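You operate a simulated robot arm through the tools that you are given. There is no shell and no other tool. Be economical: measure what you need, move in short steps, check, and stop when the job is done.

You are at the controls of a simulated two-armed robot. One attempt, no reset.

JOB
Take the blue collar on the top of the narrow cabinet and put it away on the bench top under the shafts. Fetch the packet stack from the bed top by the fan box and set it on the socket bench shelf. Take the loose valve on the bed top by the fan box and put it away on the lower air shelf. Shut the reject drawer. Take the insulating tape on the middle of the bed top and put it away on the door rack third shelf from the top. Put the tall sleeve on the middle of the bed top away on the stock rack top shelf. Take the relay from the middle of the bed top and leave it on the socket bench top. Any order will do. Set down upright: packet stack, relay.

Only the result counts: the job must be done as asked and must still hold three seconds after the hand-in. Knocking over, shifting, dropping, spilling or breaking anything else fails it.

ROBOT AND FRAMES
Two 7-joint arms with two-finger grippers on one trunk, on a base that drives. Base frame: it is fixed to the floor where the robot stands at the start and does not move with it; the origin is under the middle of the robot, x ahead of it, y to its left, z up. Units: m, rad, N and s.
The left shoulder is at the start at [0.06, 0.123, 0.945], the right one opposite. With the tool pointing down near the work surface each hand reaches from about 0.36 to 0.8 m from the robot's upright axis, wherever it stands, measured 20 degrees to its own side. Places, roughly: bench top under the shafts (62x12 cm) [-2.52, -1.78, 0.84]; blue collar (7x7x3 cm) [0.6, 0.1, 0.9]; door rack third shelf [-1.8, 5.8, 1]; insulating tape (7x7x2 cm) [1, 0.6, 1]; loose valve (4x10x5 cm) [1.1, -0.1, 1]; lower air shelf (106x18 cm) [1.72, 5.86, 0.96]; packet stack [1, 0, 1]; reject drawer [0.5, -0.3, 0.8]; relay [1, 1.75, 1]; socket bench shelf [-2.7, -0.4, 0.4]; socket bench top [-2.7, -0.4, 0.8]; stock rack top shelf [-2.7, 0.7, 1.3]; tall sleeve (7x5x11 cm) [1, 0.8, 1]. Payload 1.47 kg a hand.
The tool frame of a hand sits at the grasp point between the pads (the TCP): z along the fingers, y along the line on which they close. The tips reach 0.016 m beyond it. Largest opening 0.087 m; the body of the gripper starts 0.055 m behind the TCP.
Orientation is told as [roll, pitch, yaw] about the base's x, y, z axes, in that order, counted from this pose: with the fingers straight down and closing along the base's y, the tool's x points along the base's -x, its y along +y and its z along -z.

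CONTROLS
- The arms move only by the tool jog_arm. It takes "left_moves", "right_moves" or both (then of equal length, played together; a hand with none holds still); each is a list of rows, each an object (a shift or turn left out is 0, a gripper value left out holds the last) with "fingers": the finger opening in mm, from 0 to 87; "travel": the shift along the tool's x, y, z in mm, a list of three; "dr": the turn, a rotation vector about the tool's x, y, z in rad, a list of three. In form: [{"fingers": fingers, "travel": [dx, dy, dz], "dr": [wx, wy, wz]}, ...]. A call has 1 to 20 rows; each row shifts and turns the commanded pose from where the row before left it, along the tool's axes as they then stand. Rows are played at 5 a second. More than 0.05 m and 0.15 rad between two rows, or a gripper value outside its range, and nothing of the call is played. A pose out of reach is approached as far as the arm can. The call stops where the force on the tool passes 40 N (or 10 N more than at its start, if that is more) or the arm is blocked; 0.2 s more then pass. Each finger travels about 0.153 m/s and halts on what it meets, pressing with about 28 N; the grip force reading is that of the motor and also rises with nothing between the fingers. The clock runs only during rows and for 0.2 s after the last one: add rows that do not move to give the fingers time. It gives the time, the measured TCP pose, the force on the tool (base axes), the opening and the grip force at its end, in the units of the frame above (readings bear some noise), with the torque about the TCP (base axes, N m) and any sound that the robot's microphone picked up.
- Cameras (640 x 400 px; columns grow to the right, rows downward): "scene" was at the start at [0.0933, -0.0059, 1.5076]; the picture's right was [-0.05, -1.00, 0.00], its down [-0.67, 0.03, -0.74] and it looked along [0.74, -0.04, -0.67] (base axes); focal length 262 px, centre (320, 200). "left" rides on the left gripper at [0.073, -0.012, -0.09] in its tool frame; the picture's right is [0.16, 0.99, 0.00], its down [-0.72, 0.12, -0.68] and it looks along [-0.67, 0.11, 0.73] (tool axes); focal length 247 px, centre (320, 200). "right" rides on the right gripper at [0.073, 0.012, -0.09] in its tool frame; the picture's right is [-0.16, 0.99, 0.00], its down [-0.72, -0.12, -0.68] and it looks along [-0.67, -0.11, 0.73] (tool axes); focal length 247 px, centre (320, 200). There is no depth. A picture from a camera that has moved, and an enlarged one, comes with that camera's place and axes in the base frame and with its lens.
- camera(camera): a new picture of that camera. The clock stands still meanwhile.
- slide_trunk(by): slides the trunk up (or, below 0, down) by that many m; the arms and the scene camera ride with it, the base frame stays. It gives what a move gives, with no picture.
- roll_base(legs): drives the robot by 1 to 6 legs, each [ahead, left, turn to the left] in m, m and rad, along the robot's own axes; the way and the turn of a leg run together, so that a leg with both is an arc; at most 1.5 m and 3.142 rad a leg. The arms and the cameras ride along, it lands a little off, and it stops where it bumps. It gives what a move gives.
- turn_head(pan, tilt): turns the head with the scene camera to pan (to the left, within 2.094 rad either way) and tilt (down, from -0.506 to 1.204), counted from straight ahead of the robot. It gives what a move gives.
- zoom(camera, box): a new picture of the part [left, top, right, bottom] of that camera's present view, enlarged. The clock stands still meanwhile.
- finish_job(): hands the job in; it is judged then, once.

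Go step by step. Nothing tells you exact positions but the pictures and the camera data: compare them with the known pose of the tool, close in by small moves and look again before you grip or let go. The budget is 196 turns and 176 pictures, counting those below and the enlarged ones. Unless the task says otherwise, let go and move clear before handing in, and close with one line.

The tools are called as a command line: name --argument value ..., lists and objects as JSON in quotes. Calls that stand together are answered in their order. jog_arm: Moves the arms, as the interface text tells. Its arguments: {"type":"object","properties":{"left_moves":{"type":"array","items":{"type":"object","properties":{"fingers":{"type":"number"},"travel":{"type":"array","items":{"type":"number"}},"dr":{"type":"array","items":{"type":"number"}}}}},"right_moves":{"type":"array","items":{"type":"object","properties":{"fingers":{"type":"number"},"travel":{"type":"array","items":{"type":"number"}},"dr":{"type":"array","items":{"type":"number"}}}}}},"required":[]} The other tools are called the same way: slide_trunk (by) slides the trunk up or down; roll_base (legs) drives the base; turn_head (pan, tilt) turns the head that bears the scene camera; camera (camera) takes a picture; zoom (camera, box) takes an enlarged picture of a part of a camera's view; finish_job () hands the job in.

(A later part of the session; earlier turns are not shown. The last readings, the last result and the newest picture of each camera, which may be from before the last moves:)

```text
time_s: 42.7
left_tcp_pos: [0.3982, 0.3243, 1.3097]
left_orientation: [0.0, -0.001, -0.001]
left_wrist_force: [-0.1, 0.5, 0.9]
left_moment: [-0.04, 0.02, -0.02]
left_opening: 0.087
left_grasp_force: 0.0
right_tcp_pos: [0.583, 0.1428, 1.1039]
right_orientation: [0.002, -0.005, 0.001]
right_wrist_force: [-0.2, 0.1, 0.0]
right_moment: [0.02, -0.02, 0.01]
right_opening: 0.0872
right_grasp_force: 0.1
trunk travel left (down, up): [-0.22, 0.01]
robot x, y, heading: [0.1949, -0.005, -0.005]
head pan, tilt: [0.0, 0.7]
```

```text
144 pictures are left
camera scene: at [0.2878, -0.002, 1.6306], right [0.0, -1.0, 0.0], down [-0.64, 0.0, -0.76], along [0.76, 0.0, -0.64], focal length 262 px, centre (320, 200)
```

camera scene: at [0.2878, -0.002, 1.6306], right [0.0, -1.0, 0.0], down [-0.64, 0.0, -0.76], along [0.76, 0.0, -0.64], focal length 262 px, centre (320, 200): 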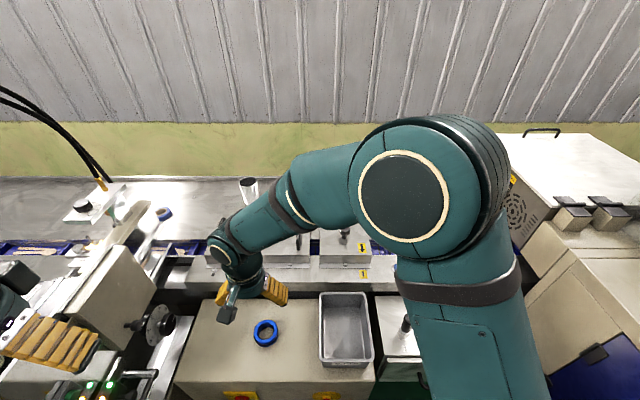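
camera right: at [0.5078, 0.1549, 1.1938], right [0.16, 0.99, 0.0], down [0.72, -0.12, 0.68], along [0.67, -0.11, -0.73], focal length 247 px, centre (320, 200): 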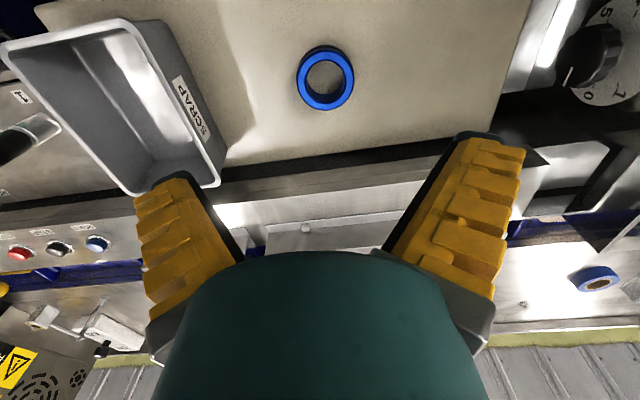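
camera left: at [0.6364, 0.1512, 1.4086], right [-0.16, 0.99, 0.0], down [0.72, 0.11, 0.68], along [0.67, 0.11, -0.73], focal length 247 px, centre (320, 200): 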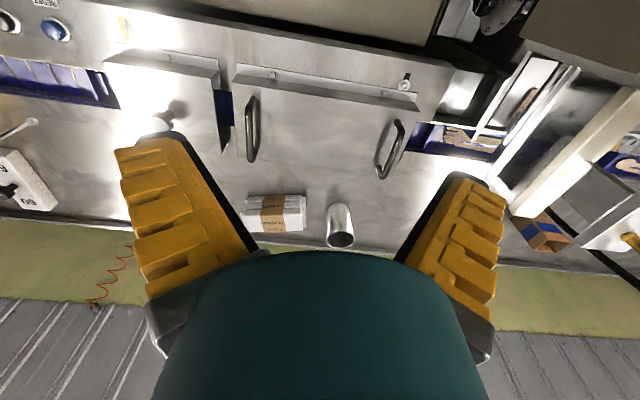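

The collar centre is at about (0.589, 0.146, 0.915). I'll centre over it, descend partway and check.

jog_arm --right_moves '[{"travel": [-6, 3, 40]}, {"travel": [0, 0, 40]}, {"travel": [0, 0, 35]}]'

camera --camera "right"

zoom --camera "scene" --box '[200, 260, 360, 360]'

```text
time_s: 43.5
left_tcp_pos: [0.3987, 0.3224, 1.3086]
left_orientation: [0.001, -0.001, 0.0]
left_wrist_force: [0.2, 0.3, 0.5]
left_moment: [0.02, 0.01, -0.02]
left_opening: 0.0867
left_grasp_force: 0.0
right_tcp_pos: [0.5899, 0.1462, 0.9876]
right_orientation: [0.005, -0.003, 0.0]
right_wrist_force: [0.4, -0.1, -0.4]
right_moment: [0.0, 0.0, -0.01]
right_opening: 0.0868
right_grasp_force: 0.0
trunk travel left (down, up): [-0.22, 0.01]
robot x, y, heading: [0.1949, -0.0, -0.005]
head pan, tilt: [0.0, 0.7]
```

```text
143 pictures are left
camera right: at [0.515, 0.1584, 1.0781], right [0.16, 0.99, 0.0], down [0.72, -0.12, 0.68], along [0.67, -0.11, -0.73], focal length 247 px, centre (320, 200)
```

right: 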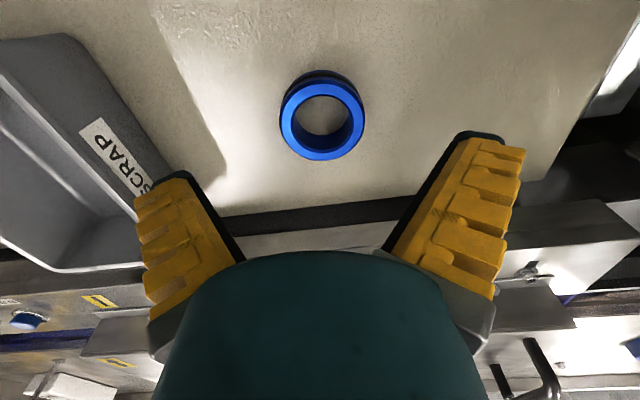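

```text
4.00 times, centred on (280, 310) of scene
camera zoom: at [0.2881, -0.0018, 1.6306], right [0.0, -1.0, 0.0], down [-0.64, 0.0, -0.76], along [0.76, 0.0, -0.64], focal length 1048 px, centre (480, -240)
```

zoom: 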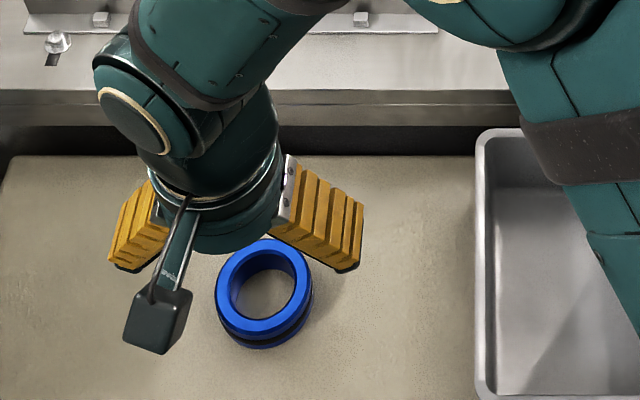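

The alignment is close, so I'll nudge back 5 mm, descend and grip.

jog_arm --right_moves '[{"travel": [5, 1, 20]}, {"travel": [0, 0, 20]}, {"travel": [0, 0, 20]}, {"fingers": 0}, {}, {}]'

camera --camera "right"

```text
time_s: 44.9
left_tcp_pos: [0.3981, 0.3236, 1.3083]
left_orientation: [0.0, 0.001, 0.001]
left_wrist_force: [0.6, 0.3, 0.4]
left_moment: [-0.02, 0.02, 0.03]
left_opening: 0.0871
left_grasp_force: 0.1
right_tcp_pos: [0.5852, 0.1455, 0.9276]
right_orientation: [0.003, -0.004, 0.001]
right_wrist_force: [-0.3, 0.5, 0.4]
right_moment: [0.0, -0.01, -0.07]
right_opening: 0.0002
right_grasp_force: 28.1
trunk travel left (down, up): [-0.22, 0.01]
robot x, y, heading: [0.1876, -0.0047, -0.002]
head pan, tilt: [0.0, 0.7]
```

```text
141 pictures are left
camera right: at [0.5101, 0.1588, 1.0184], right [0.16, 0.99, 0.0], down [0.72, -0.12, 0.68], along [0.67, -0.11, -0.73], focal length 247 px, centre (320, 200)
```

right: 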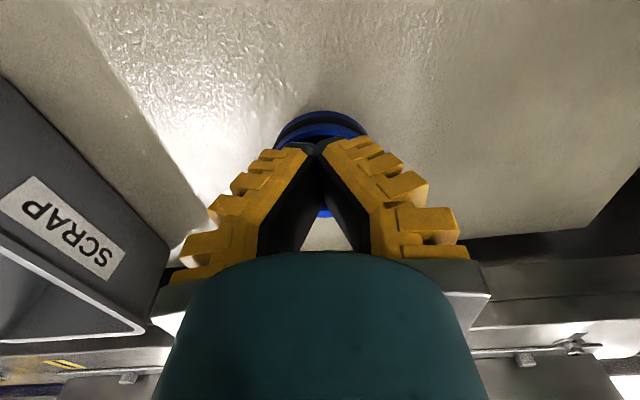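

The fingers closed just above the ring, which is lower than I took it. The rays now agree on (0.600, 0.147) with its top at z≈0.895. I'll reopen, shift and go lower.

jog_arm --right_moves '[{"fingers": 87, "travel": [0, 0, -10]}, {"travel": [-8, 1, 0]}, {"travel": [-7, 1, 0]}, {}]'

camera --camera "right"

zoom --camera "scene" --box '[200, 260, 360, 360]'

```text
time_s: 45.9
left_tcp_pos: [0.3992, 0.325, 1.3094]
left_orientation: [0.001, 0.0, 0.0]
left_wrist_force: [0.2, 0.0, -0.4]
left_moment: [0.0, 0.02, -0.01]
left_opening: 0.0867
left_grasp_force: 0.1
right_tcp_pos: [0.598, 0.1485, 0.9379]
right_orientation: [0.004, -0.004, 0.0]
right_wrist_force: [-0.1, -0.2, 0.6]
right_moment: [-0.01, 0.02, -0.02]
right_opening: 0.0871
right_grasp_force: 0.0
trunk travel left (down, up): [-0.22, 0.01]
robot x, y, heading: [0.1932, -0.0016, 0.002]
head pan, tilt: [0.0, 0.7]
```

```text
140 pictures are left
camera right: at [0.5246, 0.1605, 1.0287], right [0.16, 0.99, 0.0], down [0.72, -0.12, 0.68], along [0.67, -0.1, -0.73], focal length 247 px, centre (320, 200)
```

right: 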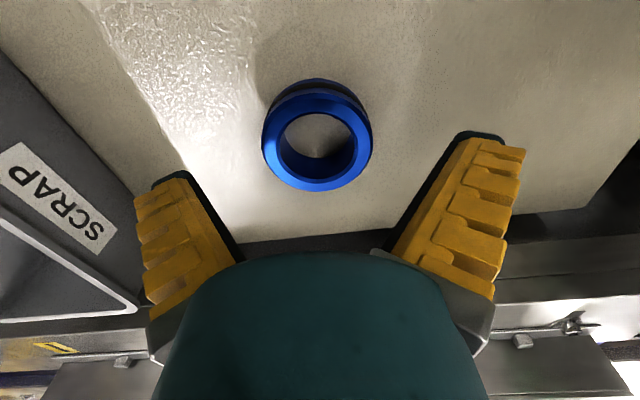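

```text
4.00 times, centred on (280, 310) of scene
camera zoom: at [0.2873, -0.0026, 1.6307], right [0.0, -1.0, 0.0], down [-0.64, 0.0, -0.76], along [0.76, 0.0, -0.64], focal length 1048 px, centre (480, -240)
```

zoom: 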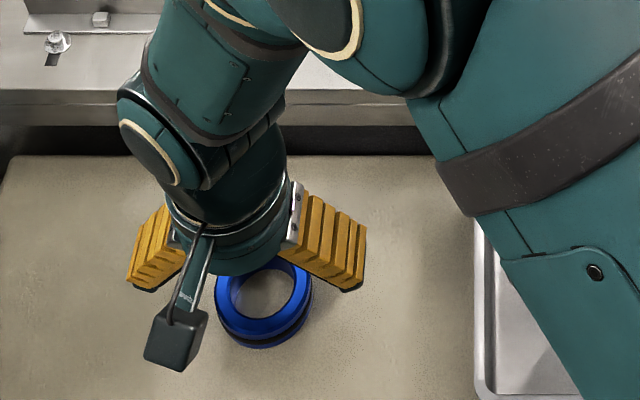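

jog_arm --right_moves '[{"travel": [3, -1, 20]}, {"travel": [0, 0, 12]}, {"travel": [0, 0, 10]}, {"fingers": 0}, {}, {}]'

camera --camera "right"

```text
time_s: 47.3
left_tcp_pos: [0.3995, 0.3233, 1.3099]
left_orientation: [0.001, -0.001, 0.002]
left_wrist_force: [0.3, 0.2, -0.1]
left_moment: [0.01, 0.01, -0.02]
left_opening: 0.0869
left_grasp_force: 0.1
right_tcp_pos: [0.5961, 0.1474, 0.8957]
right_orientation: [0.003, -0.004, 0.001]
right_wrist_force: [-0.1, 0.2, 0.6]
right_moment: [0.0, 0.0, 0.03]
right_opening: 0.0626
right_grasp_force: 28.1
trunk travel left (down, up): [-0.22, 0.01]
robot x, y, heading: [0.1955, -0.0034, -0.001]
head pan, tilt: [0.0, 0.7]
```

```text
138 pictures are left
camera right: at [0.5214, 0.1596, 0.9867], right [0.16, 0.99, 0.0], down [0.72, -0.12, 0.68], along [0.67, -0.11, -0.73], focal length 247 px, centre (320, 200)
```

right: 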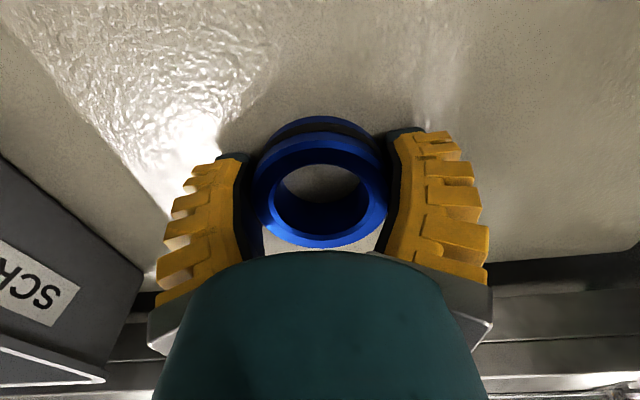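

The collar is gripped with a 62.6 mm opening. I'll lift it, clear the area, and check the hold.

jog_arm --right_moves '[{"travel": [0, 0, -40]}, {"travel": [0, 0, -45]}, {"travel": [0, 0, -45]}, {"travel": [0, 0, -45]}, {"travel": [0, 0, -45]}, {"travel": [10, -45, 0]}, {"travel": [10, -45, 0]}, {"travel": [10, -45, 0]}, {"travel": [10, -45, 0]}, {"travel": [10, -45, 0]}, {"travel": [10, -45, 0]}, {"travel": [10, -45, 0]}]'

camera --camera "right"

camera --camera "scene"

```text
time_s: 49.9
left_tcp_pos: [0.3982, 0.3235, 1.3101]
left_orientation: [0.0, -0.001, 0.0]
left_wrist_force: [0.3, -0.4, -0.5]
left_moment: [0.05, -0.03, -0.01]
left_opening: 0.087
left_grasp_force: 0.0
right_tcp_pos: [0.5262, -0.1704, 1.1172]
right_orientation: [0.005, -0.002, 0.002]
right_wrist_force: [-0.2, -0.1, -0.1]
right_moment: [0.02, 0.0, 0.0]
right_opening: 0.0002
right_grasp_force: 27.8
trunk travel left (down, up): [-0.22, 0.01]
robot x, y, heading: [0.194, -0.0023, -0.009]
head pan, tilt: [0.0, 0.7]
```

```text
137 pictures are left
camera right: at [0.4506, -0.1576, 1.2069], right [0.16, 0.99, 0.0], down [0.72, -0.12, 0.68], along [0.67, -0.1, -0.73], focal length 247 px, centre (320, 200)
```

right: 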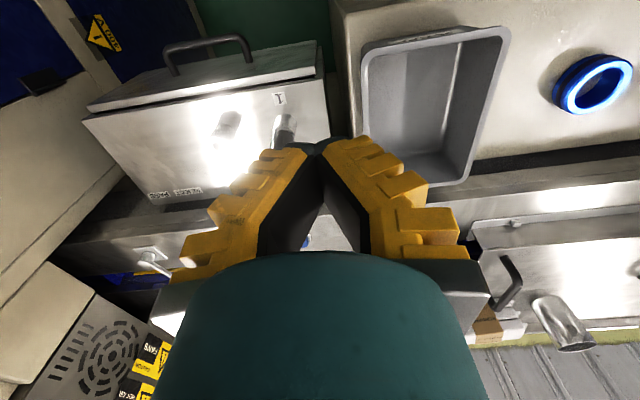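

```text
136 pictures are left
camera scene: at [0.2865, -0.0042, 1.6307], right [0.0, -1.0, 0.0], down [-0.64, 0.0, -0.77], along [0.77, 0.0, -0.64], focal length 262 px, centre (320, 200)
```

scene: 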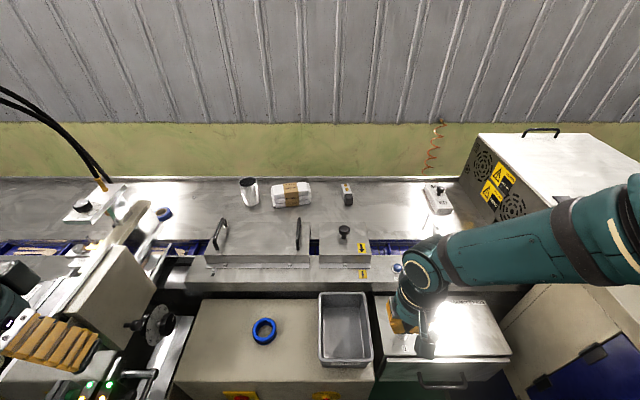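

The collar slipped, since I only caught its bevelled top edge. It's still upright in place. I'll go back over it, open, and grip deeper.

jog_arm --right_moves '[{"fingers": 87, "travel": [-10, 45, 0]}, {"travel": [-10, 45, 0]}, {"travel": [-10, 45, 0]}, {"travel": [-10, 45, 0]}, {"travel": [-10, 45, 0]}, {"travel": [-10, 45, 0]}, {"travel": [-10, 46, 0]}, {"travel": [0, 0, 45]}, {"travel": [0, 0, 45]}, {"travel": [0, 0, 45]}, {"travel": [0, 0, 45]}]'

camera --camera "right"

zoom --camera "scene" --box '[200, 260, 360, 360]'

```text
time_s: 52.3
left_tcp_pos: [0.3992, 0.3234, 1.3099]
left_orientation: [-0.001, -0.001, 0.0]
left_wrist_force: [0.7, 0.5, 0.3]
left_moment: [0.01, -0.02, 0.0]
left_opening: 0.087
left_grasp_force: 0.0
right_tcp_pos: [0.5984, 0.1478, 0.9365]
right_orientation: [0.002, -0.005, -0.001]
right_wrist_force: [0.6, 0.9, -0.3]
right_moment: [-0.01, 0.01, 0.02]
right_opening: 0.0869
right_grasp_force: 0.0
trunk travel left (down, up): [-0.22, 0.01]
robot x, y, heading: [0.1932, -0.0008, 0.001]
head pan, tilt: [0.0, 0.7]
```

```text
135 pictures are left
camera right: at [0.5228, 0.1603, 1.0266], right [0.16, 0.99, 0.0], down [0.72, -0.12, 0.68], along [0.67, -0.11, -0.73], focal length 247 px, centre (320, 200)
```

right: 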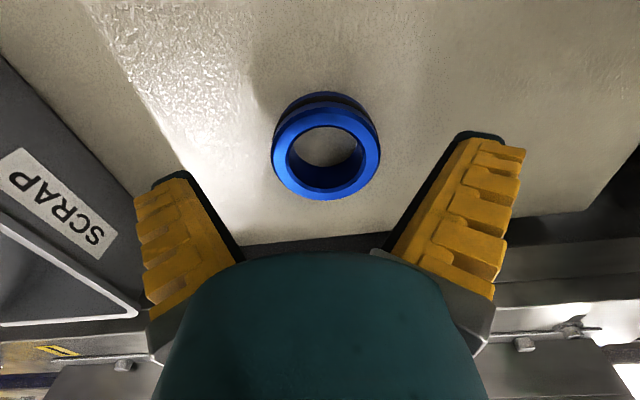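

```text
4.00 times, centred on (280, 310) of scene
camera zoom: at [0.288, -0.0019, 1.6306], right [0.0, -1.0, 0.0], down [-0.64, 0.0, -0.76], along [0.76, 0.0, -0.64], focal length 1048 px, centre (480, -240)
```

zoom: 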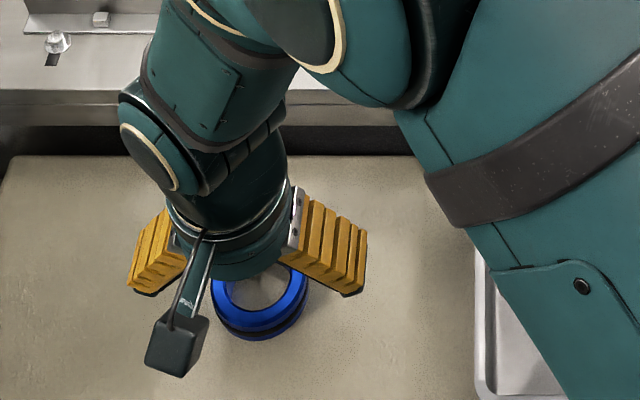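

The grip was off-centre because the ring is lower and farther than I judged. I'll descend gently with open fingers until they touch the cabinet top, to fix its height.

jog_arm --right_moves '[{"travel": [-8, 2, 10]}, {"travel": [0, 0, 10]}, {"travel": [0, 0, 10]}, {"travel": [0, 0, 8]}, {"travel": [0, 0, 6]}, {"travel": [0, 0, 6]}, {"travel": [0, 0, 6]}, {"travel": [0, 0, 6]}, {"travel": [0, 0, 6]}, {"travel": [0, 0, 6]}, {"travel": [0, 0, 6]}]'

camera --camera "right"

```text
time_s: 54.0
left_tcp_pos: [0.3976, 0.3231, 1.3108]
left_orientation: [0.0, -0.001, -0.001]
left_wrist_force: [-0.5, 0.0, -0.1]
left_moment: [0.02, 0.01, -0.01]
left_opening: 0.0871
left_grasp_force: 0.1
right_tcp_pos: [0.6047, 0.152, 0.8833]
right_orientation: [0.007, -0.01, 0.002]
right_wrist_force: [-10.4, -2.9, 21.8]
right_moment: [-0.68, 0.14, -0.24]
right_opening: 0.0862
right_grasp_force: 0.1
trunk travel left (down, up): [-0.22, 0.01]
robot x, y, heading: [0.1934, -0.0026, -0.002]
head pan, tilt: [0.0, 0.7]
stopped in row 8 (right hand): the force on the tool passed its limit at 48 N (the readings are from after the stop); the commanded pose is now the measured one
```

```text
133 pictures are left
camera right: at [0.5298, 0.1645, 0.973], right [0.16, 0.99, 0.01], down [0.72, -0.12, 0.68], along [0.68, -0.1, -0.73], focal length 247 px, centre (320, 200)
```

right: 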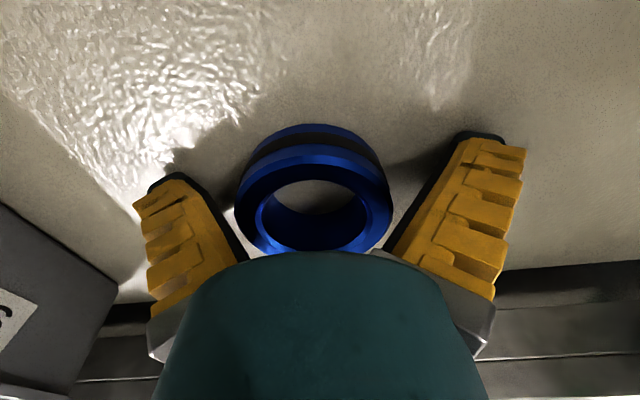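

The tips touched at z≈0.867, so the collar spans about 0.867–0.897, and I'm centred on it. I'll lift 3 mm, grip deep and raise slowly.

jog_arm --right_moves '[{"travel": [0, 0, -4]}, {"fingers": 0}, {}, {}, {}, {"travel": [0, 0, -10]}, {"travel": [0, 0, -15]}, {"travel": [0, 0, -15]}]'

camera --camera "right"

```text
time_s: 55.8
left_tcp_pos: [0.3978, 0.3243, 1.3097]
left_orientation: [-0.001, 0.0, 0.0]
left_wrist_force: [0.4, 0.1, -0.4]
left_moment: [0.0, -0.02, 0.04]
left_opening: 0.0872
left_grasp_force: 0.0
right_tcp_pos: [0.6057, 0.153, 0.9238]
right_orientation: [0.01, -0.009, 0.001]
right_wrist_force: [-0.7, -0.5, -1.1]
right_moment: [-0.01, 0.02, -0.02]
right_opening: 0.0627
right_grasp_force: 27.8
trunk travel left (down, up): [-0.22, 0.01]
robot x, y, heading: [0.1947, -0.001, -0.003]
head pan, tilt: [0.0, 0.7]
```

```text
132 pictures are left
camera right: at [0.5301, 0.1647, 1.0149], right [0.16, 0.99, 0.01], down [0.72, -0.12, 0.69], along [0.68, -0.1, -0.73], focal length 247 px, centre (320, 200)
```

right: 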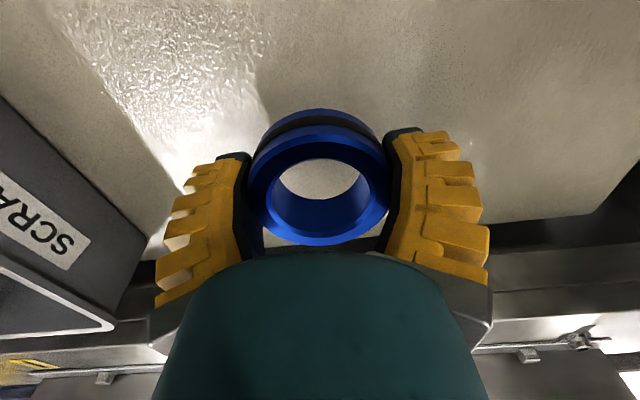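

The collar is held now. I'll lift on and carry it to the right slowly.

jog_arm --right_moves '[{"travel": [0, 0, -30]}, {"travel": [0, 0, -30]}, {"travel": [0, 0, -30]}, {"travel": [0, 0, -30]}, {"travel": [0, 0, -30]}, {"travel": [0, 0, -30]}, {"travel": [5, -35, 0]}, {"travel": [5, -35, 0]}, {"travel": [5, -35, 0]}, {"travel": [5, -35, 0]}, {"travel": [5, -35, 0]}, {"travel": [5, -35, 0]}, {"travel": [5, -35, 0]}, {"travel": [5, -35, 0]}, {"travel": [5, -35, 0]}, {"travel": [5, -35, 0]}]'

camera --camera "right"

```text
time_s: 59.2
left_tcp_pos: [0.3991, 0.3223, 1.311]
left_orientation: [0.001, -0.001, 0.001]
left_wrist_force: [-0.4, -0.3, -0.1]
left_moment: [0.06, -0.05, 0.02]
left_opening: 0.0871
left_grasp_force: 0.1
right_tcp_pos: [0.5542, -0.2004, 1.101]
right_orientation: [0.01, -0.008, 0.001]
right_wrist_force: [-0.5, -0.3, -1.4]
right_moment: [0.01, 0.0, -0.01]
right_opening: 0.0626
right_grasp_force: 27.7
trunk travel left (down, up): [-0.22, 0.01]
robot x, y, heading: [0.1913, -0.0023, 0.007]
head pan, tilt: [0.0, 0.7]
```

```text
131 pictures are left
camera right: at [0.4795, -0.1883, 1.1914], right [0.16, 0.99, 0.01], down [0.72, -0.12, 0.69], along [0.68, -0.1, -0.73], focal length 247 px, centre (320, 200)
```

right: 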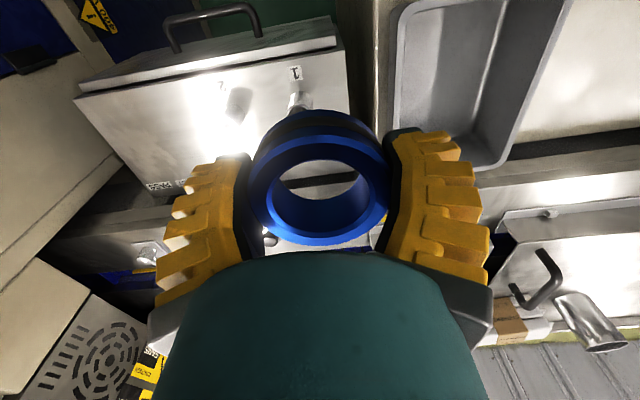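

The collar is secure. Now I'll back off, turn right to face -y so the left shoulder is nearer the bed, and sidle toward the cabinet.

roll_base --legs '[[-0.145, 0, 0], [0, -0.04, 0], [0, 0, -1.571], [-0.06, 0.1, 0]]'

turn_head --pan 1.571 --tilt 0.8

camera --camera "scene"

```text
time_s: 66.2
left_tcp_pos: [0.4706, -0.1927, 1.3097]
left_orientation: [0.0, -0.001, -1.586]
left_wrist_force: [-0.1, -0.3, -0.1]
left_moment: [0.0, -0.01, 0.0]
left_opening: 0.0869
left_grasp_force: 0.1
right_tcp_pos: [-0.0559, -0.3415, 1.1021]
right_orientation: [0.009, -0.009, -1.587]
right_wrist_force: [-0.3, 0.2, -1.5]
right_moment: [-0.01, 0.01, 0.0]
right_opening: 0.0627
right_grasp_force: 28.2
trunk travel left (down, up): [-0.22, 0.01]
robot x, y, heading: [0.1471, 0.0189, -1.589]
head pan, tilt: [0.0, 0.7]
```

```text
time_s: 67.8
left_tcp_pos: [0.4683, -0.1929, 1.3092]
left_orientation: [-0.001, 0.001, -1.587]
left_wrist_force: [0.3, -0.4, -0.4]
left_moment: [0.01, -0.01, 0.01]
left_opening: 0.0868
left_grasp_force: 0.1
right_tcp_pos: [-0.0564, -0.3416, 1.1011]
right_orientation: [0.009, -0.009, -1.586]
right_wrist_force: [-0.2, 0.3, -1.1]
right_moment: [0.01, 0.0, 0.03]
right_opening: 0.0625
right_grasp_force: 28.0
trunk travel left (down, up): [-0.22, 0.01]
robot x, y, heading: [0.1443, 0.0161, -1.587]
head pan, tilt: [1.571, 0.799]
```

```text
130 pictures are left
camera scene: at [0.228, 0.0047, 1.6224], right [-0.02, -1.0, 0.0], down [-0.72, 0.01, -0.7], along [0.7, -0.01, -0.72], focal length 262 px, centre (320, 200)
```

scene: 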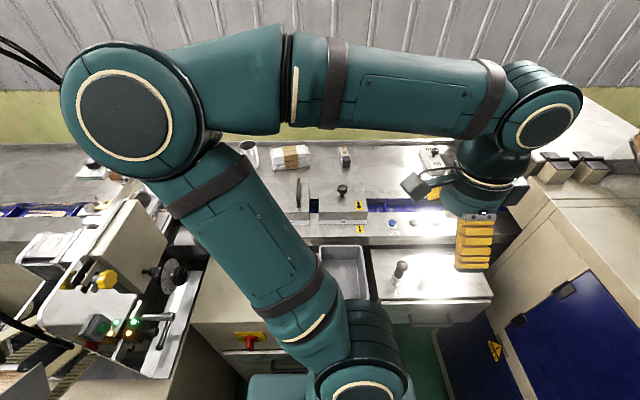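

The turn worked. Now I'll sidle toward the cabinet in steps.

roll_base --legs '[[0, 0.06, 0.016], [0, 0.04, 0], [0, 0.04, 0], [0, 0.04, 0]]'

```text
time_s: 69.9
left_tcp_pos: [0.5713, -0.1889, 1.3105]
left_orientation: [0.001, 0.001, -1.571]
left_wrist_force: [-0.8, 0.4, -0.1]
left_moment: [0.01, -0.04, -0.02]
left_opening: 0.0871
left_grasp_force: 0.1
right_tcp_pos: [0.0488, -0.3456, 1.1018]
right_orientation: [0.01, -0.01, -1.571]
right_wrist_force: [-0.4, 0.6, -1.0]
right_moment: [-0.03, -0.01, 0.05]
right_opening: 0.0628
right_grasp_force: 28.0
trunk travel left (down, up): [-0.22, 0.01]
robot x, y, heading: [0.2493, 0.0168, -1.574]
head pan, tilt: [1.571, 0.799]
stopped in leg 3: the robot was blocked; the commanded pose is now the measured one
```

Now x=0.249, with the left shoulder about 0.11 m nearer the bed, so the packets are reachable tool-down. I'll bring the left hand toward them, yawed about 0.2 rad to match the stack.

roll_base --legs '[[0, -0.005, 0]]'

jog_arm --left_moves '[{"travel": [25, 40, 0]}, {"travel": [25, 40, 0]}, {"travel": [25, 40, 0]}, {"travel": [25, 40, 0]}, {"travel": [25, 40, 0]}, {"travel": [25, 40, 0]}, {"travel": [25, 40, 0]}, {"travel": [25, 40, 0]}, {"travel": [25, 40, 0]}, {"travel": [0, 0, 40]}, {"travel": [0, 0, 40]}, {"travel": [0, 0, 40]}, {"travel": [0, 0, 40]}, {"travel": [25, 25, 20], "dr": [0, 0, -0.1]}, {"travel": [25, 20, 0], "dr": [0, 0, -0.1]}]'

camera --camera "left"

camera --camera "scene"

```text
time_s: 70.6
left_tcp_pos: [0.5678, -0.1894, 1.3088]
left_orientation: [0.001, 0.002, -1.569]
left_wrist_force: [-0.4, 0.8, -0.4]
left_moment: [0.0, 0.0, 0.04]
left_opening: 0.0867
left_grasp_force: 0.1
right_tcp_pos: [0.0465, -0.3441, 1.1014]
right_orientation: [0.007, -0.008, -1.569]
right_wrist_force: [-0.2, 0.8, -0.6]
right_moment: [0.0, -0.01, 0.0]
right_opening: 0.0629
right_grasp_force: 27.6
trunk travel left (down, up): [-0.22, 0.01]
robot x, y, heading: [0.2415, 0.0188, -1.573]
head pan, tilt: [1.571, 0.799]
```

```text
time_s: 73.8
left_tcp_pos: [0.9711, 0.089, 1.1286]
left_orientation: [0.0, 0.001, -1.371]
left_wrist_force: [0.5, 0.5, -0.2]
left_moment: [-0.01, -0.02, 0.02]
left_opening: 0.0871
left_grasp_force: 0.0
right_tcp_pos: [0.045, -0.345, 1.1012]
right_orientation: [0.01, -0.01, -1.57]
right_wrist_force: [0.0, -0.9, -1.7]
right_moment: [0.05, 0.03, -0.03]
right_opening: 0.0626
right_grasp_force: 28.1
trunk travel left (down, up): [-0.22, 0.01]
robot x, y, heading: [0.2421, 0.0186, -1.571]
head pan, tilt: [1.571, 0.799]
```

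```text
129 pictures are left
camera left: at [0.9439, 0.1573, 1.2177], right [0.94, 0.35, 0.0], down [0.26, -0.69, 0.68], along [0.24, -0.64, -0.73], focal length 247 px, centre (320, 200)
```

left: 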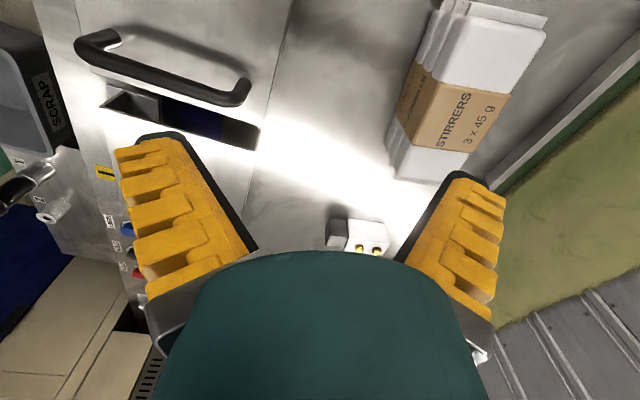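

```text
128 pictures are left
camera scene: at [0.3236, 0.0058, 1.6225], right [0.0, -1.0, 0.0], down [-0.72, 0.0, -0.7], along [0.7, 0.0, -0.72], focal length 262 px, centre (320, 200)
```

scene: 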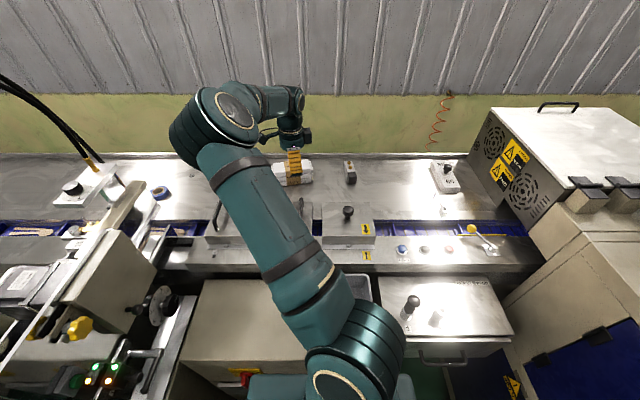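

The stack looks yawed a bit more, maybe 0.3 rad, with its centre near (1.095, 0.115). I'll move nearly above it for a clearer picture.

jog_arm --left_moves '[{"travel": [4, 40, 0]}, {"travel": [4, 40, 0]}, {"travel": [0, 0, 35], "dr": [0, 0, -0.1]}]'

camera --camera "left"

zoom --camera "scene" --box '[220, 110, 380, 210]'

```text
time_s: 74.6
left_tcp_pos: [1.0464, 0.1136, 1.093]
left_orientation: [-0.001, 0.0, -1.269]
left_wrist_force: [0.6, 0.9, -0.1]
left_moment: [-0.02, -0.02, 0.02]
left_opening: 0.0867
left_grasp_force: 0.0
right_tcp_pos: [0.0453, -0.3444, 1.1009]
right_orientation: [0.008, -0.008, -1.569]
right_wrist_force: [0.4, -0.3, -0.7]
right_moment: [0.0, 0.0, -0.02]
right_opening: 0.0627
right_grasp_force: 28.1
trunk travel left (down, up): [-0.22, 0.01]
robot x, y, heading: [0.2456, 0.0167, -1.569]
head pan, tilt: [1.571, 0.799]
```

```text
127 pictures are left
camera left: at [1.0138, 0.1785, 1.182], right [0.9, 0.44, 0.0], down [0.33, -0.66, 0.68], along [0.3, -0.61, -0.73], focal length 247 px, centre (320, 200)
```

left: 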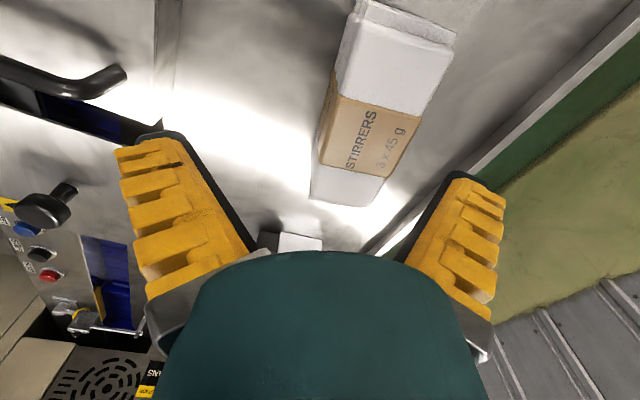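

```text
4.00 times, centred on (300, 160) of scene
camera zoom: at [0.324, 0.0064, 1.6224], right [0.0, -1.0, 0.0], down [-0.72, 0.0, -0.7], along [0.7, 0.0, -0.72], focal length 1048 px, centre (400, 360)
```

zoom: 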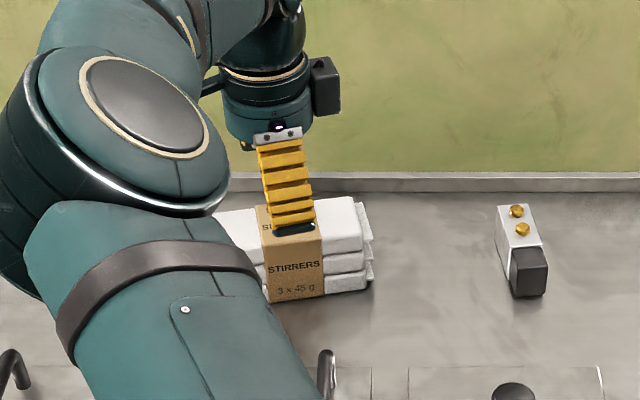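

The centre is about (1.095, 0.108) with yaw ~0.27, and the band is 7–7.5 cm wide. I'll align above it and come just over the top.

jog_arm --left_moves '[{"travel": [-10, 0, 25]}, {"travel": [-9, 23, 10]}, {"travel": [0, 23, 10]}, {"travel": [0, 0, 10]}]'

camera --camera "left"

zoom --camera "scene" --box '[220, 110, 380, 210]'

```text
time_s: 75.6
left_tcp_pos: [1.0973, 0.1081, 1.0387]
left_orientation: [0.001, 0.0, -1.27]
left_wrist_force: [0.1, 0.0, 1.0]
left_moment: [-0.03, 0.03, 0.0]
left_opening: 0.0871
left_grasp_force: 0.0
right_tcp_pos: [0.0457, -0.3458, 1.1011]
right_orientation: [0.008, -0.007, -1.57]
right_wrist_force: [-1.5, 0.5, -1.0]
right_moment: [-0.03, -0.01, -0.01]
right_opening: 0.0625
right_grasp_force: 28.3
trunk travel left (down, up): [-0.22, 0.01]
robot x, y, heading: [0.2423, 0.0207, -1.574]
head pan, tilt: [1.571, 0.799]
```

```text
125 pictures are left
camera left: at [1.0635, 0.1735, 1.1275], right [0.9, 0.44, 0.0], down [0.33, -0.66, 0.68], along [0.3, -0.61, -0.73], focal length 247 px, centre (320, 200)
```

left: 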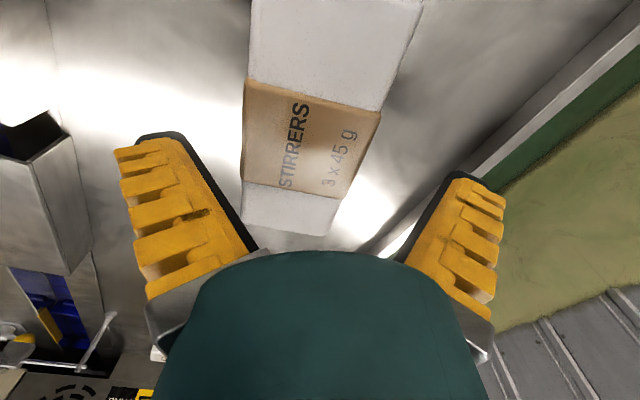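

```text
4.00 times, centred on (300, 160) of scene
camera zoom: at [0.3233, 0.006, 1.6225], right [0.0, -1.0, 0.0], down [-0.72, 0.0, -0.7], along [0.7, 0.0, -0.72], focal length 1048 px, centre (400, 360)
```

zoom: 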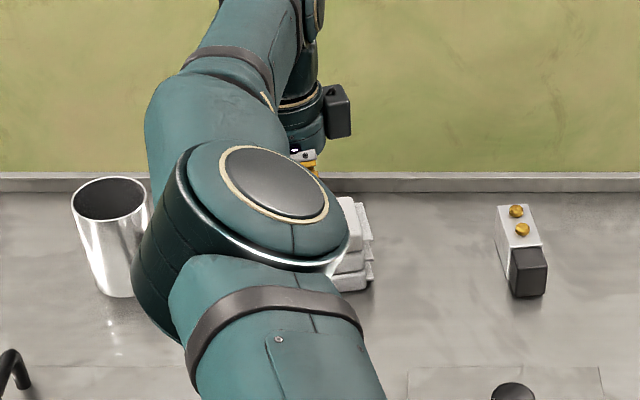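

The refined centre is (1.086, 0.101), yaw ~0.23. I'll correct, descend and grip.

jog_arm --left_moves '[{"travel": [-4, -11, 0], "dr": [0, 0, 0.05]}, {"travel": [0, 0, 20]}, {"travel": [0, 0, 20]}, {"travel": [0, 0, 12]}, {"travel": [0, 0, 10]}]'

camera --camera "left"

```text
time_s: 76.8
left_tcp_pos: [1.0866, 0.1006, 0.9837]
left_orientation: [0.009, 0.001, -1.318]
left_wrist_force: [0.6, 0.8, 34.5]
left_moment: [0.15, -0.38, -0.1]
left_opening: 0.0908
left_grasp_force: 8.2
right_tcp_pos: [0.0442, -0.3459, 1.1017]
right_orientation: [0.011, -0.01, -1.57]
right_wrist_force: [1.2, -0.6, -1.0]
right_moment: [-0.02, -0.02, 0.0]
right_opening: 0.0626
right_grasp_force: 28.3
trunk travel left (down, up): [-0.22, 0.01]
robot x, y, heading: [0.2454, 0.0177, -1.573]
head pan, tilt: [1.571, 0.799]
```

```text
123 pictures are left
camera left: at [1.0557, 0.1681, 1.072], right [0.92, 0.4, 0.01], down [0.29, -0.67, 0.68], along [0.28, -0.62, -0.73], focal length 247 px, centre (320, 200)
```

left: 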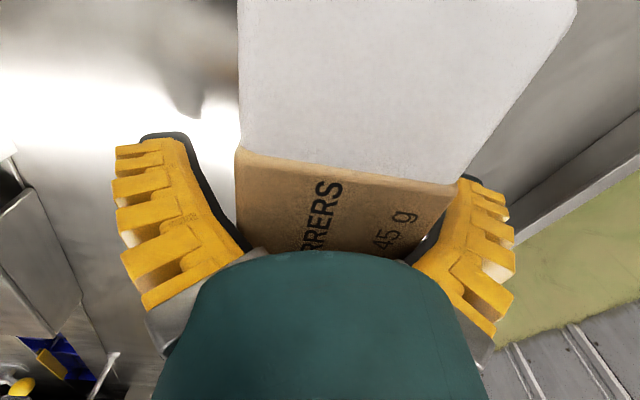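

The far finger met the packet's edge, since the stack sits about 8 mm farther. I'll lift, shift outward, and look.

jog_arm --left_moves '[{"travel": [0, 0, -20]}, {"travel": [0, 0, -20]}, {"travel": [0, 8, 0]}, {}]'

camera --camera "left"

```text
time_s: 77.8
left_tcp_pos: [1.0951, 0.1017, 1.0169]
left_orientation: [0.001, -0.001, -1.318]
left_wrist_force: [-0.1, -0.7, 0.3]
left_moment: [0.0, -0.03, 0.01]
left_opening: 0.0868
left_grasp_force: 0.0
right_tcp_pos: [0.0445, -0.3454, 1.1018]
right_orientation: [0.01, -0.007, -1.57]
right_wrist_force: [-0.2, -0.1, -1.0]
right_moment: [-0.01, -0.04, 0.02]
right_opening: 0.0623
right_grasp_force: 28.4
trunk travel left (down, up): [-0.22, 0.01]
robot x, y, heading: [0.2435, 0.0189, -1.576]
head pan, tilt: [1.571, 0.799]
```

```text
122 pictures are left
camera left: at [1.065, 0.1704, 1.1065], right [0.92, 0.4, 0.0], down [0.29, -0.67, 0.68], along [0.27, -0.62, -0.73], focal length 247 px, centre (320, 200)
```

left: 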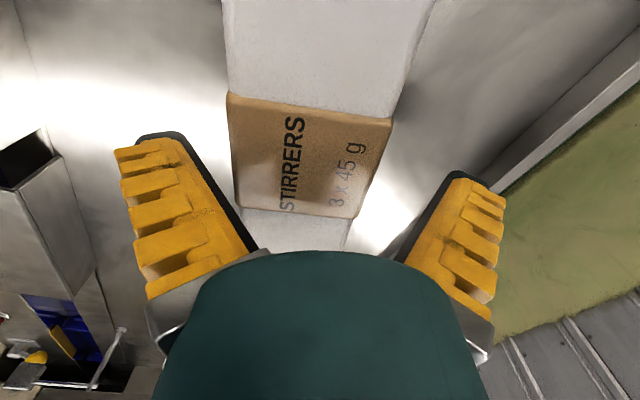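

The touch was actually the bed at z≈0.967. The packet centre is at (1.085, 0.106) with its top at ~1.013. I'll realign, go down to just above the bed and close.

jog_arm --left_moves '[{"travel": [5, -9, 0]}, {"travel": [0, 0, 14]}, {"travel": [0, 0, 12]}, {"fingers": 0}, {}, {}, {}]'

camera --camera "left"

```text
time_s: 79.4
left_tcp_pos: [1.0851, 0.1043, 0.9908]
left_orientation: [-0.001, -0.001, -1.32]
left_wrist_force: [0.1, 0.3, -0.4]
left_moment: [-0.01, 0.01, -0.01]
left_opening: 0.0705
left_grasp_force: 27.6
right_tcp_pos: [0.0451, -0.3456, 1.1006]
right_orientation: [0.008, -0.008, -1.569]
right_wrist_force: [0.6, 0.3, -1.4]
right_moment: [-0.02, 0.02, -0.02]
right_opening: 0.0623
right_grasp_force: 27.9
trunk travel left (down, up): [-0.22, 0.01]
robot x, y, heading: [0.2435, 0.0193, -1.57]
head pan, tilt: [1.571, 0.799]
```

```text
121 pictures are left
camera left: at [1.0556, 0.1723, 1.0797], right [0.92, 0.4, 0.0], down [0.29, -0.67, 0.68], along [0.27, -0.62, -0.73], focal length 247 px, centre (320, 200)
```

left: 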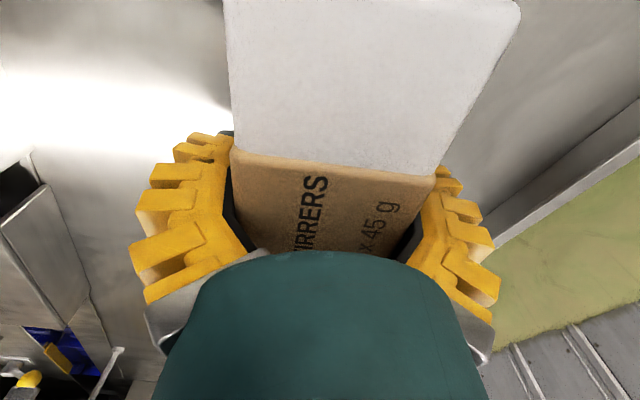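

The stack is gripped at 70.5 mm. I'll lift it and retract gradually.

jog_arm --left_moves '[{"travel": [0, 0, -15]}, {"travel": [0, 0, -25]}, {"travel": [0, 0, -30]}, {"travel": [0, -15, -30]}, {"travel": [0, -20, -30]}, {"travel": [0, -30, -30]}, {"travel": [0, -35, -20]}, {"travel": [0, -40, -10]}, {"travel": [0, -40, 0]}, {"travel": [0, -40, 0]}]'

camera --camera "left"

camera --camera "scene"

```text
time_s: 81.6
left_tcp_pos: [0.8708, 0.0504, 1.1805]
left_orientation: [0.001, 0.001, -1.32]
left_wrist_force: [-0.2, -0.4, -1.8]
left_moment: [0.01, -0.03, -0.01]
left_opening: 0.0705
left_grasp_force: 28.1
right_tcp_pos: [0.045, -0.3462, 1.102]
right_orientation: [0.011, -0.007, -1.57]
right_wrist_force: [0.4, 0.1, -0.8]
right_moment: [0.02, -0.02, -0.03]
right_opening: 0.0624
right_grasp_force: 28.5
trunk travel left (down, up): [-0.22, 0.01]
robot x, y, heading: [0.2413, 0.0165, -1.571]
head pan, tilt: [1.571, 0.799]
```

```text
120 pictures are left
camera left: at [0.8405, 0.1171, 1.27], right [0.92, 0.4, 0.0], down [0.29, -0.67, 0.68], along [0.27, -0.62, -0.73], focal length 247 px, centre (320, 200)
```

left: 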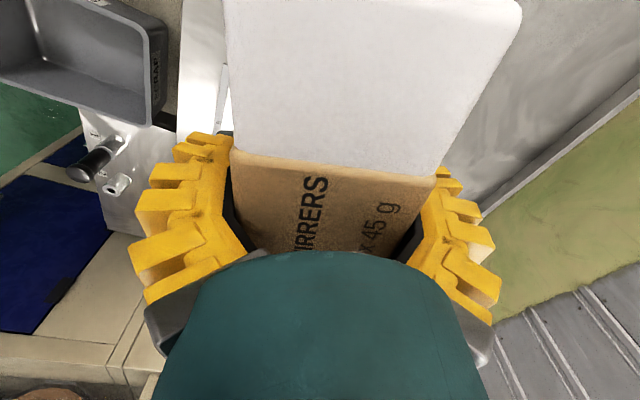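

```text
119 pictures are left
camera scene: at [0.3222, 0.005, 1.6225], right [0.0, -1.0, 0.0], down [-0.72, 0.0, -0.7], along [0.7, 0.0, -0.72], focal length 262 px, centre (320, 200)
```

scene: 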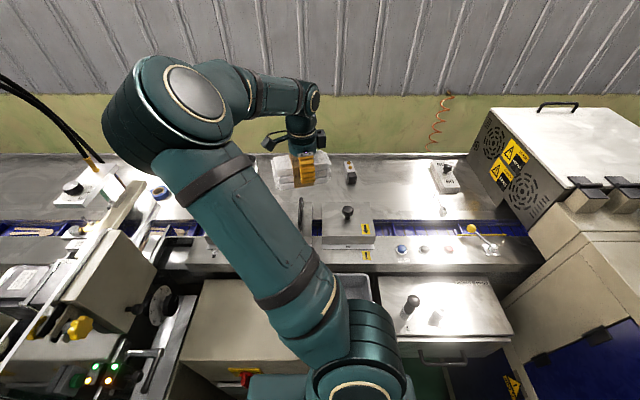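

The packet stack is held well. I'll fold the left arm in front, back off the cabinet, turn toward the benches behind, and drive there.

jog_arm --left_moves '[{"travel": [-22, -37, 0]}, {"travel": [-22, -37, 0]}, {"travel": [-22, -37, 0]}, {"travel": [-22, -37, 0]}, {"travel": [-22, -37, 0]}, {"travel": [-22, -37, 0]}, {"travel": [-22, -37, 0]}, {"travel": [-22, -37, 0]}, {"travel": [-22, -37, 0]}, {"travel": [-22, -37, 0]}, {"travel": [-22, -37, 0]}, {"travel": [-22, -37, 0]}, {"travel": [-22, -37, 0]}, {"travel": [-22, -37, 0]}]'

roll_base --legs '[[0, -0.16, 0], [0, 0, -1.571], [1.2, 0, 0]]'

turn_head --pan 0 --tilt 0.5

camera --camera "scene"

```text
time_s: 84.6
left_tcp_pos: [0.4456, -0.3773, 1.1803]
left_orientation: [0.0, 0.002, -1.319]
left_wrist_force: [0.0, -0.9, -1.1]
left_moment: [0.01, 0.02, -0.03]
left_opening: 0.0701
left_grasp_force: 27.9
right_tcp_pos: [0.0454, -0.3468, 1.1005]
right_orientation: [0.007, -0.006, -1.569]
right_wrist_force: [0.0, -0.1, -1.8]
right_moment: [0.02, -0.05, 0.0]
right_opening: 0.0621
right_grasp_force: 27.8
trunk travel left (down, up): [-0.22, 0.01]
robot x, y, heading: [0.2425, 0.0174, -1.577]
head pan, tilt: [1.571, 0.799]
```

```text
time_s: 96.2
left_tcp_pos: [-1.5126, -0.1796, 1.18]
left_orientation: [0.0, 0.001, -2.895]
left_wrist_force: [0.5, -0.7, -1.9]
left_moment: [-0.01, 0.01, -0.01]
left_opening: 0.07
left_grasp_force: 28.3
right_tcp_pos: [-1.4785, 0.2212, 1.1012]
right_orientation: [0.008, -0.009, 3.139]
right_wrist_force: [0.4, 0.1, -2.2]
right_moment: [0.0, -0.02, 0.0]
right_opening: 0.062
right_grasp_force: 27.8
trunk travel left (down, up): [-0.22, 0.01]
robot x, y, heading: [-1.1182, 0.0217, 3.14]
head pan, tilt: [1.571, 0.799]
```

```text
time_s: 97.8
left_tcp_pos: [-1.5116, -0.1794, 1.1799]
left_orientation: [0.0, 0.001, -2.896]
left_wrist_force: [0.4, -0.2, -1.6]
left_moment: [-0.03, 0.0, 0.02]
left_opening: 0.0699
left_grasp_force: 28.1
right_tcp_pos: [-1.4784, 0.2206, 1.1014]
right_orientation: [0.008, -0.008, 3.137]
right_wrist_force: [0.5, -0.1, -1.7]
right_moment: [0.01, -0.01, -0.02]
right_opening: 0.0623
right_grasp_force: 27.9
trunk travel left (down, up): [-0.22, 0.01]
robot x, y, heading: [-1.116, 0.026, 3.138]
head pan, tilt: [0.0, 0.499]
```

```text
118 pictures are left
camera scene: at [-1.2181, 0.0209, 1.6484], right [0.0, 1.0, 0.0], down [0.48, 0.0, -0.88], along [-0.88, 0.0, -0.48], focal length 262 px, centre (320, 200)
```

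scene: 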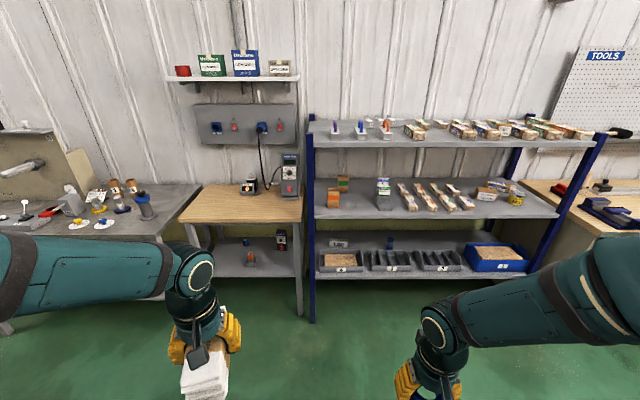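

I can see everything here: the wooden socket bench with a lower shelf, the stock rack to its right, and the shaft bench to the left. I'll move in front of the socket bench and inspect its shelf.

roll_base --legs '[[0, 0.5, 0], [0.35, 0, 0]]'

turn_head --pan 0.1 --tilt 0.75

camera --camera "scene"

turn_head --pan 0.6 --tilt 0.4

camera --camera "scene"

```text
time_s: 104.6
left_tcp_pos: [-1.8665, -0.6753, 1.1801]
left_orientation: [0.0, 0.001, -2.898]
left_wrist_force: [-0.3, 0.6, -1.8]
left_moment: [-0.03, 0.03, 0.0]
left_opening: 0.0701
left_grasp_force: 28.3
right_tcp_pos: [-1.8314, -0.274, 1.102]
right_orientation: [0.009, -0.009, 3.137]
right_wrist_force: [-0.6, 0.3, -1.4]
right_moment: [0.01, -0.02, -0.01]
right_opening: 0.0624
right_grasp_force: 27.9
trunk travel left (down, up): [-0.22, 0.01]
robot x, y, heading: [-1.4716, -0.4743, 3.139]
head pan, tilt: [0.0, 0.499]
```

```text
time_s: 105.4
left_tcp_pos: [-1.8651, -0.6757, 1.1806]
left_orientation: [0.0, 0.001, -2.897]
left_wrist_force: [0.0, 0.3, -1.5]
left_moment: [0.01, 0.0, -0.03]
left_opening: 0.07
left_grasp_force: 28.2
right_tcp_pos: [-1.832, -0.2744, 1.1021]
right_orientation: [0.008, -0.008, 3.137]
right_wrist_force: [0.0, -0.3, -1.4]
right_moment: [0.01, 0.01, 0.03]
right_opening: 0.0623
right_grasp_force: 27.7
trunk travel left (down, up): [-0.22, 0.01]
robot x, y, heading: [-1.4707, -0.4763, 3.136]
head pan, tilt: [0.099, 0.75]
```

```text
117 pictures are left
camera scene: at [-1.5621, -0.4834, 1.6265], right [-0.09, 1.0, 0.0], down [0.68, 0.06, -0.73], along [-0.73, -0.07, -0.68], focal length 262 px, centre (320, 200)
```

scene: 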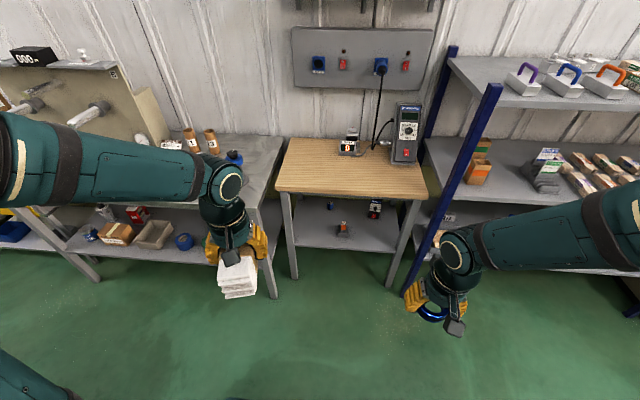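

```text
time_s: 106.3
left_tcp_pos: [-1.8639, -0.6768, 1.1803]
left_orientation: [-0.001, -0.001, -2.898]
left_wrist_force: [0.7, 0.3, -0.9]
left_moment: [-0.01, 0.06, 0.03]
left_opening: 0.07
left_grasp_force: 28.3
right_tcp_pos: [-1.8311, -0.275, 1.1018]
right_orientation: [0.008, -0.01, 3.136]
right_wrist_force: [0.1, 0.1, -1.5]
right_moment: [0.02, 0.01, -0.03]
right_opening: 0.0621
right_grasp_force: 28.0
trunk travel left (down, up): [-0.22, 0.01]
robot x, y, heading: [-1.4691, -0.4761, 3.139]
head pan, tilt: [0.6, 0.4]
```

```text
116 pictures are left
camera scene: at [-1.5567, -0.5275, 1.6575], right [-0.56, 0.83, 0.0], down [0.32, 0.22, -0.92], along [-0.76, -0.52, -0.39], focal length 262 px, centre (320, 200)
```

scene: 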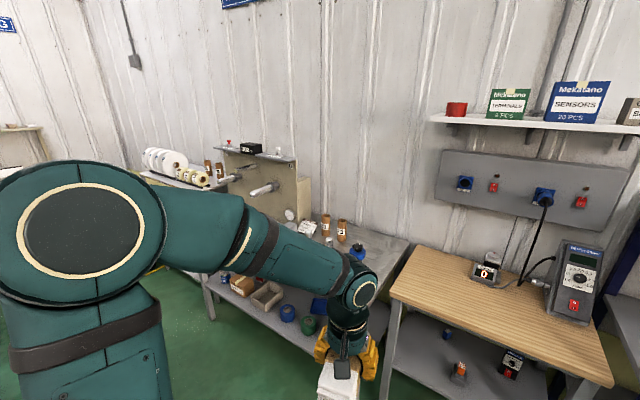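

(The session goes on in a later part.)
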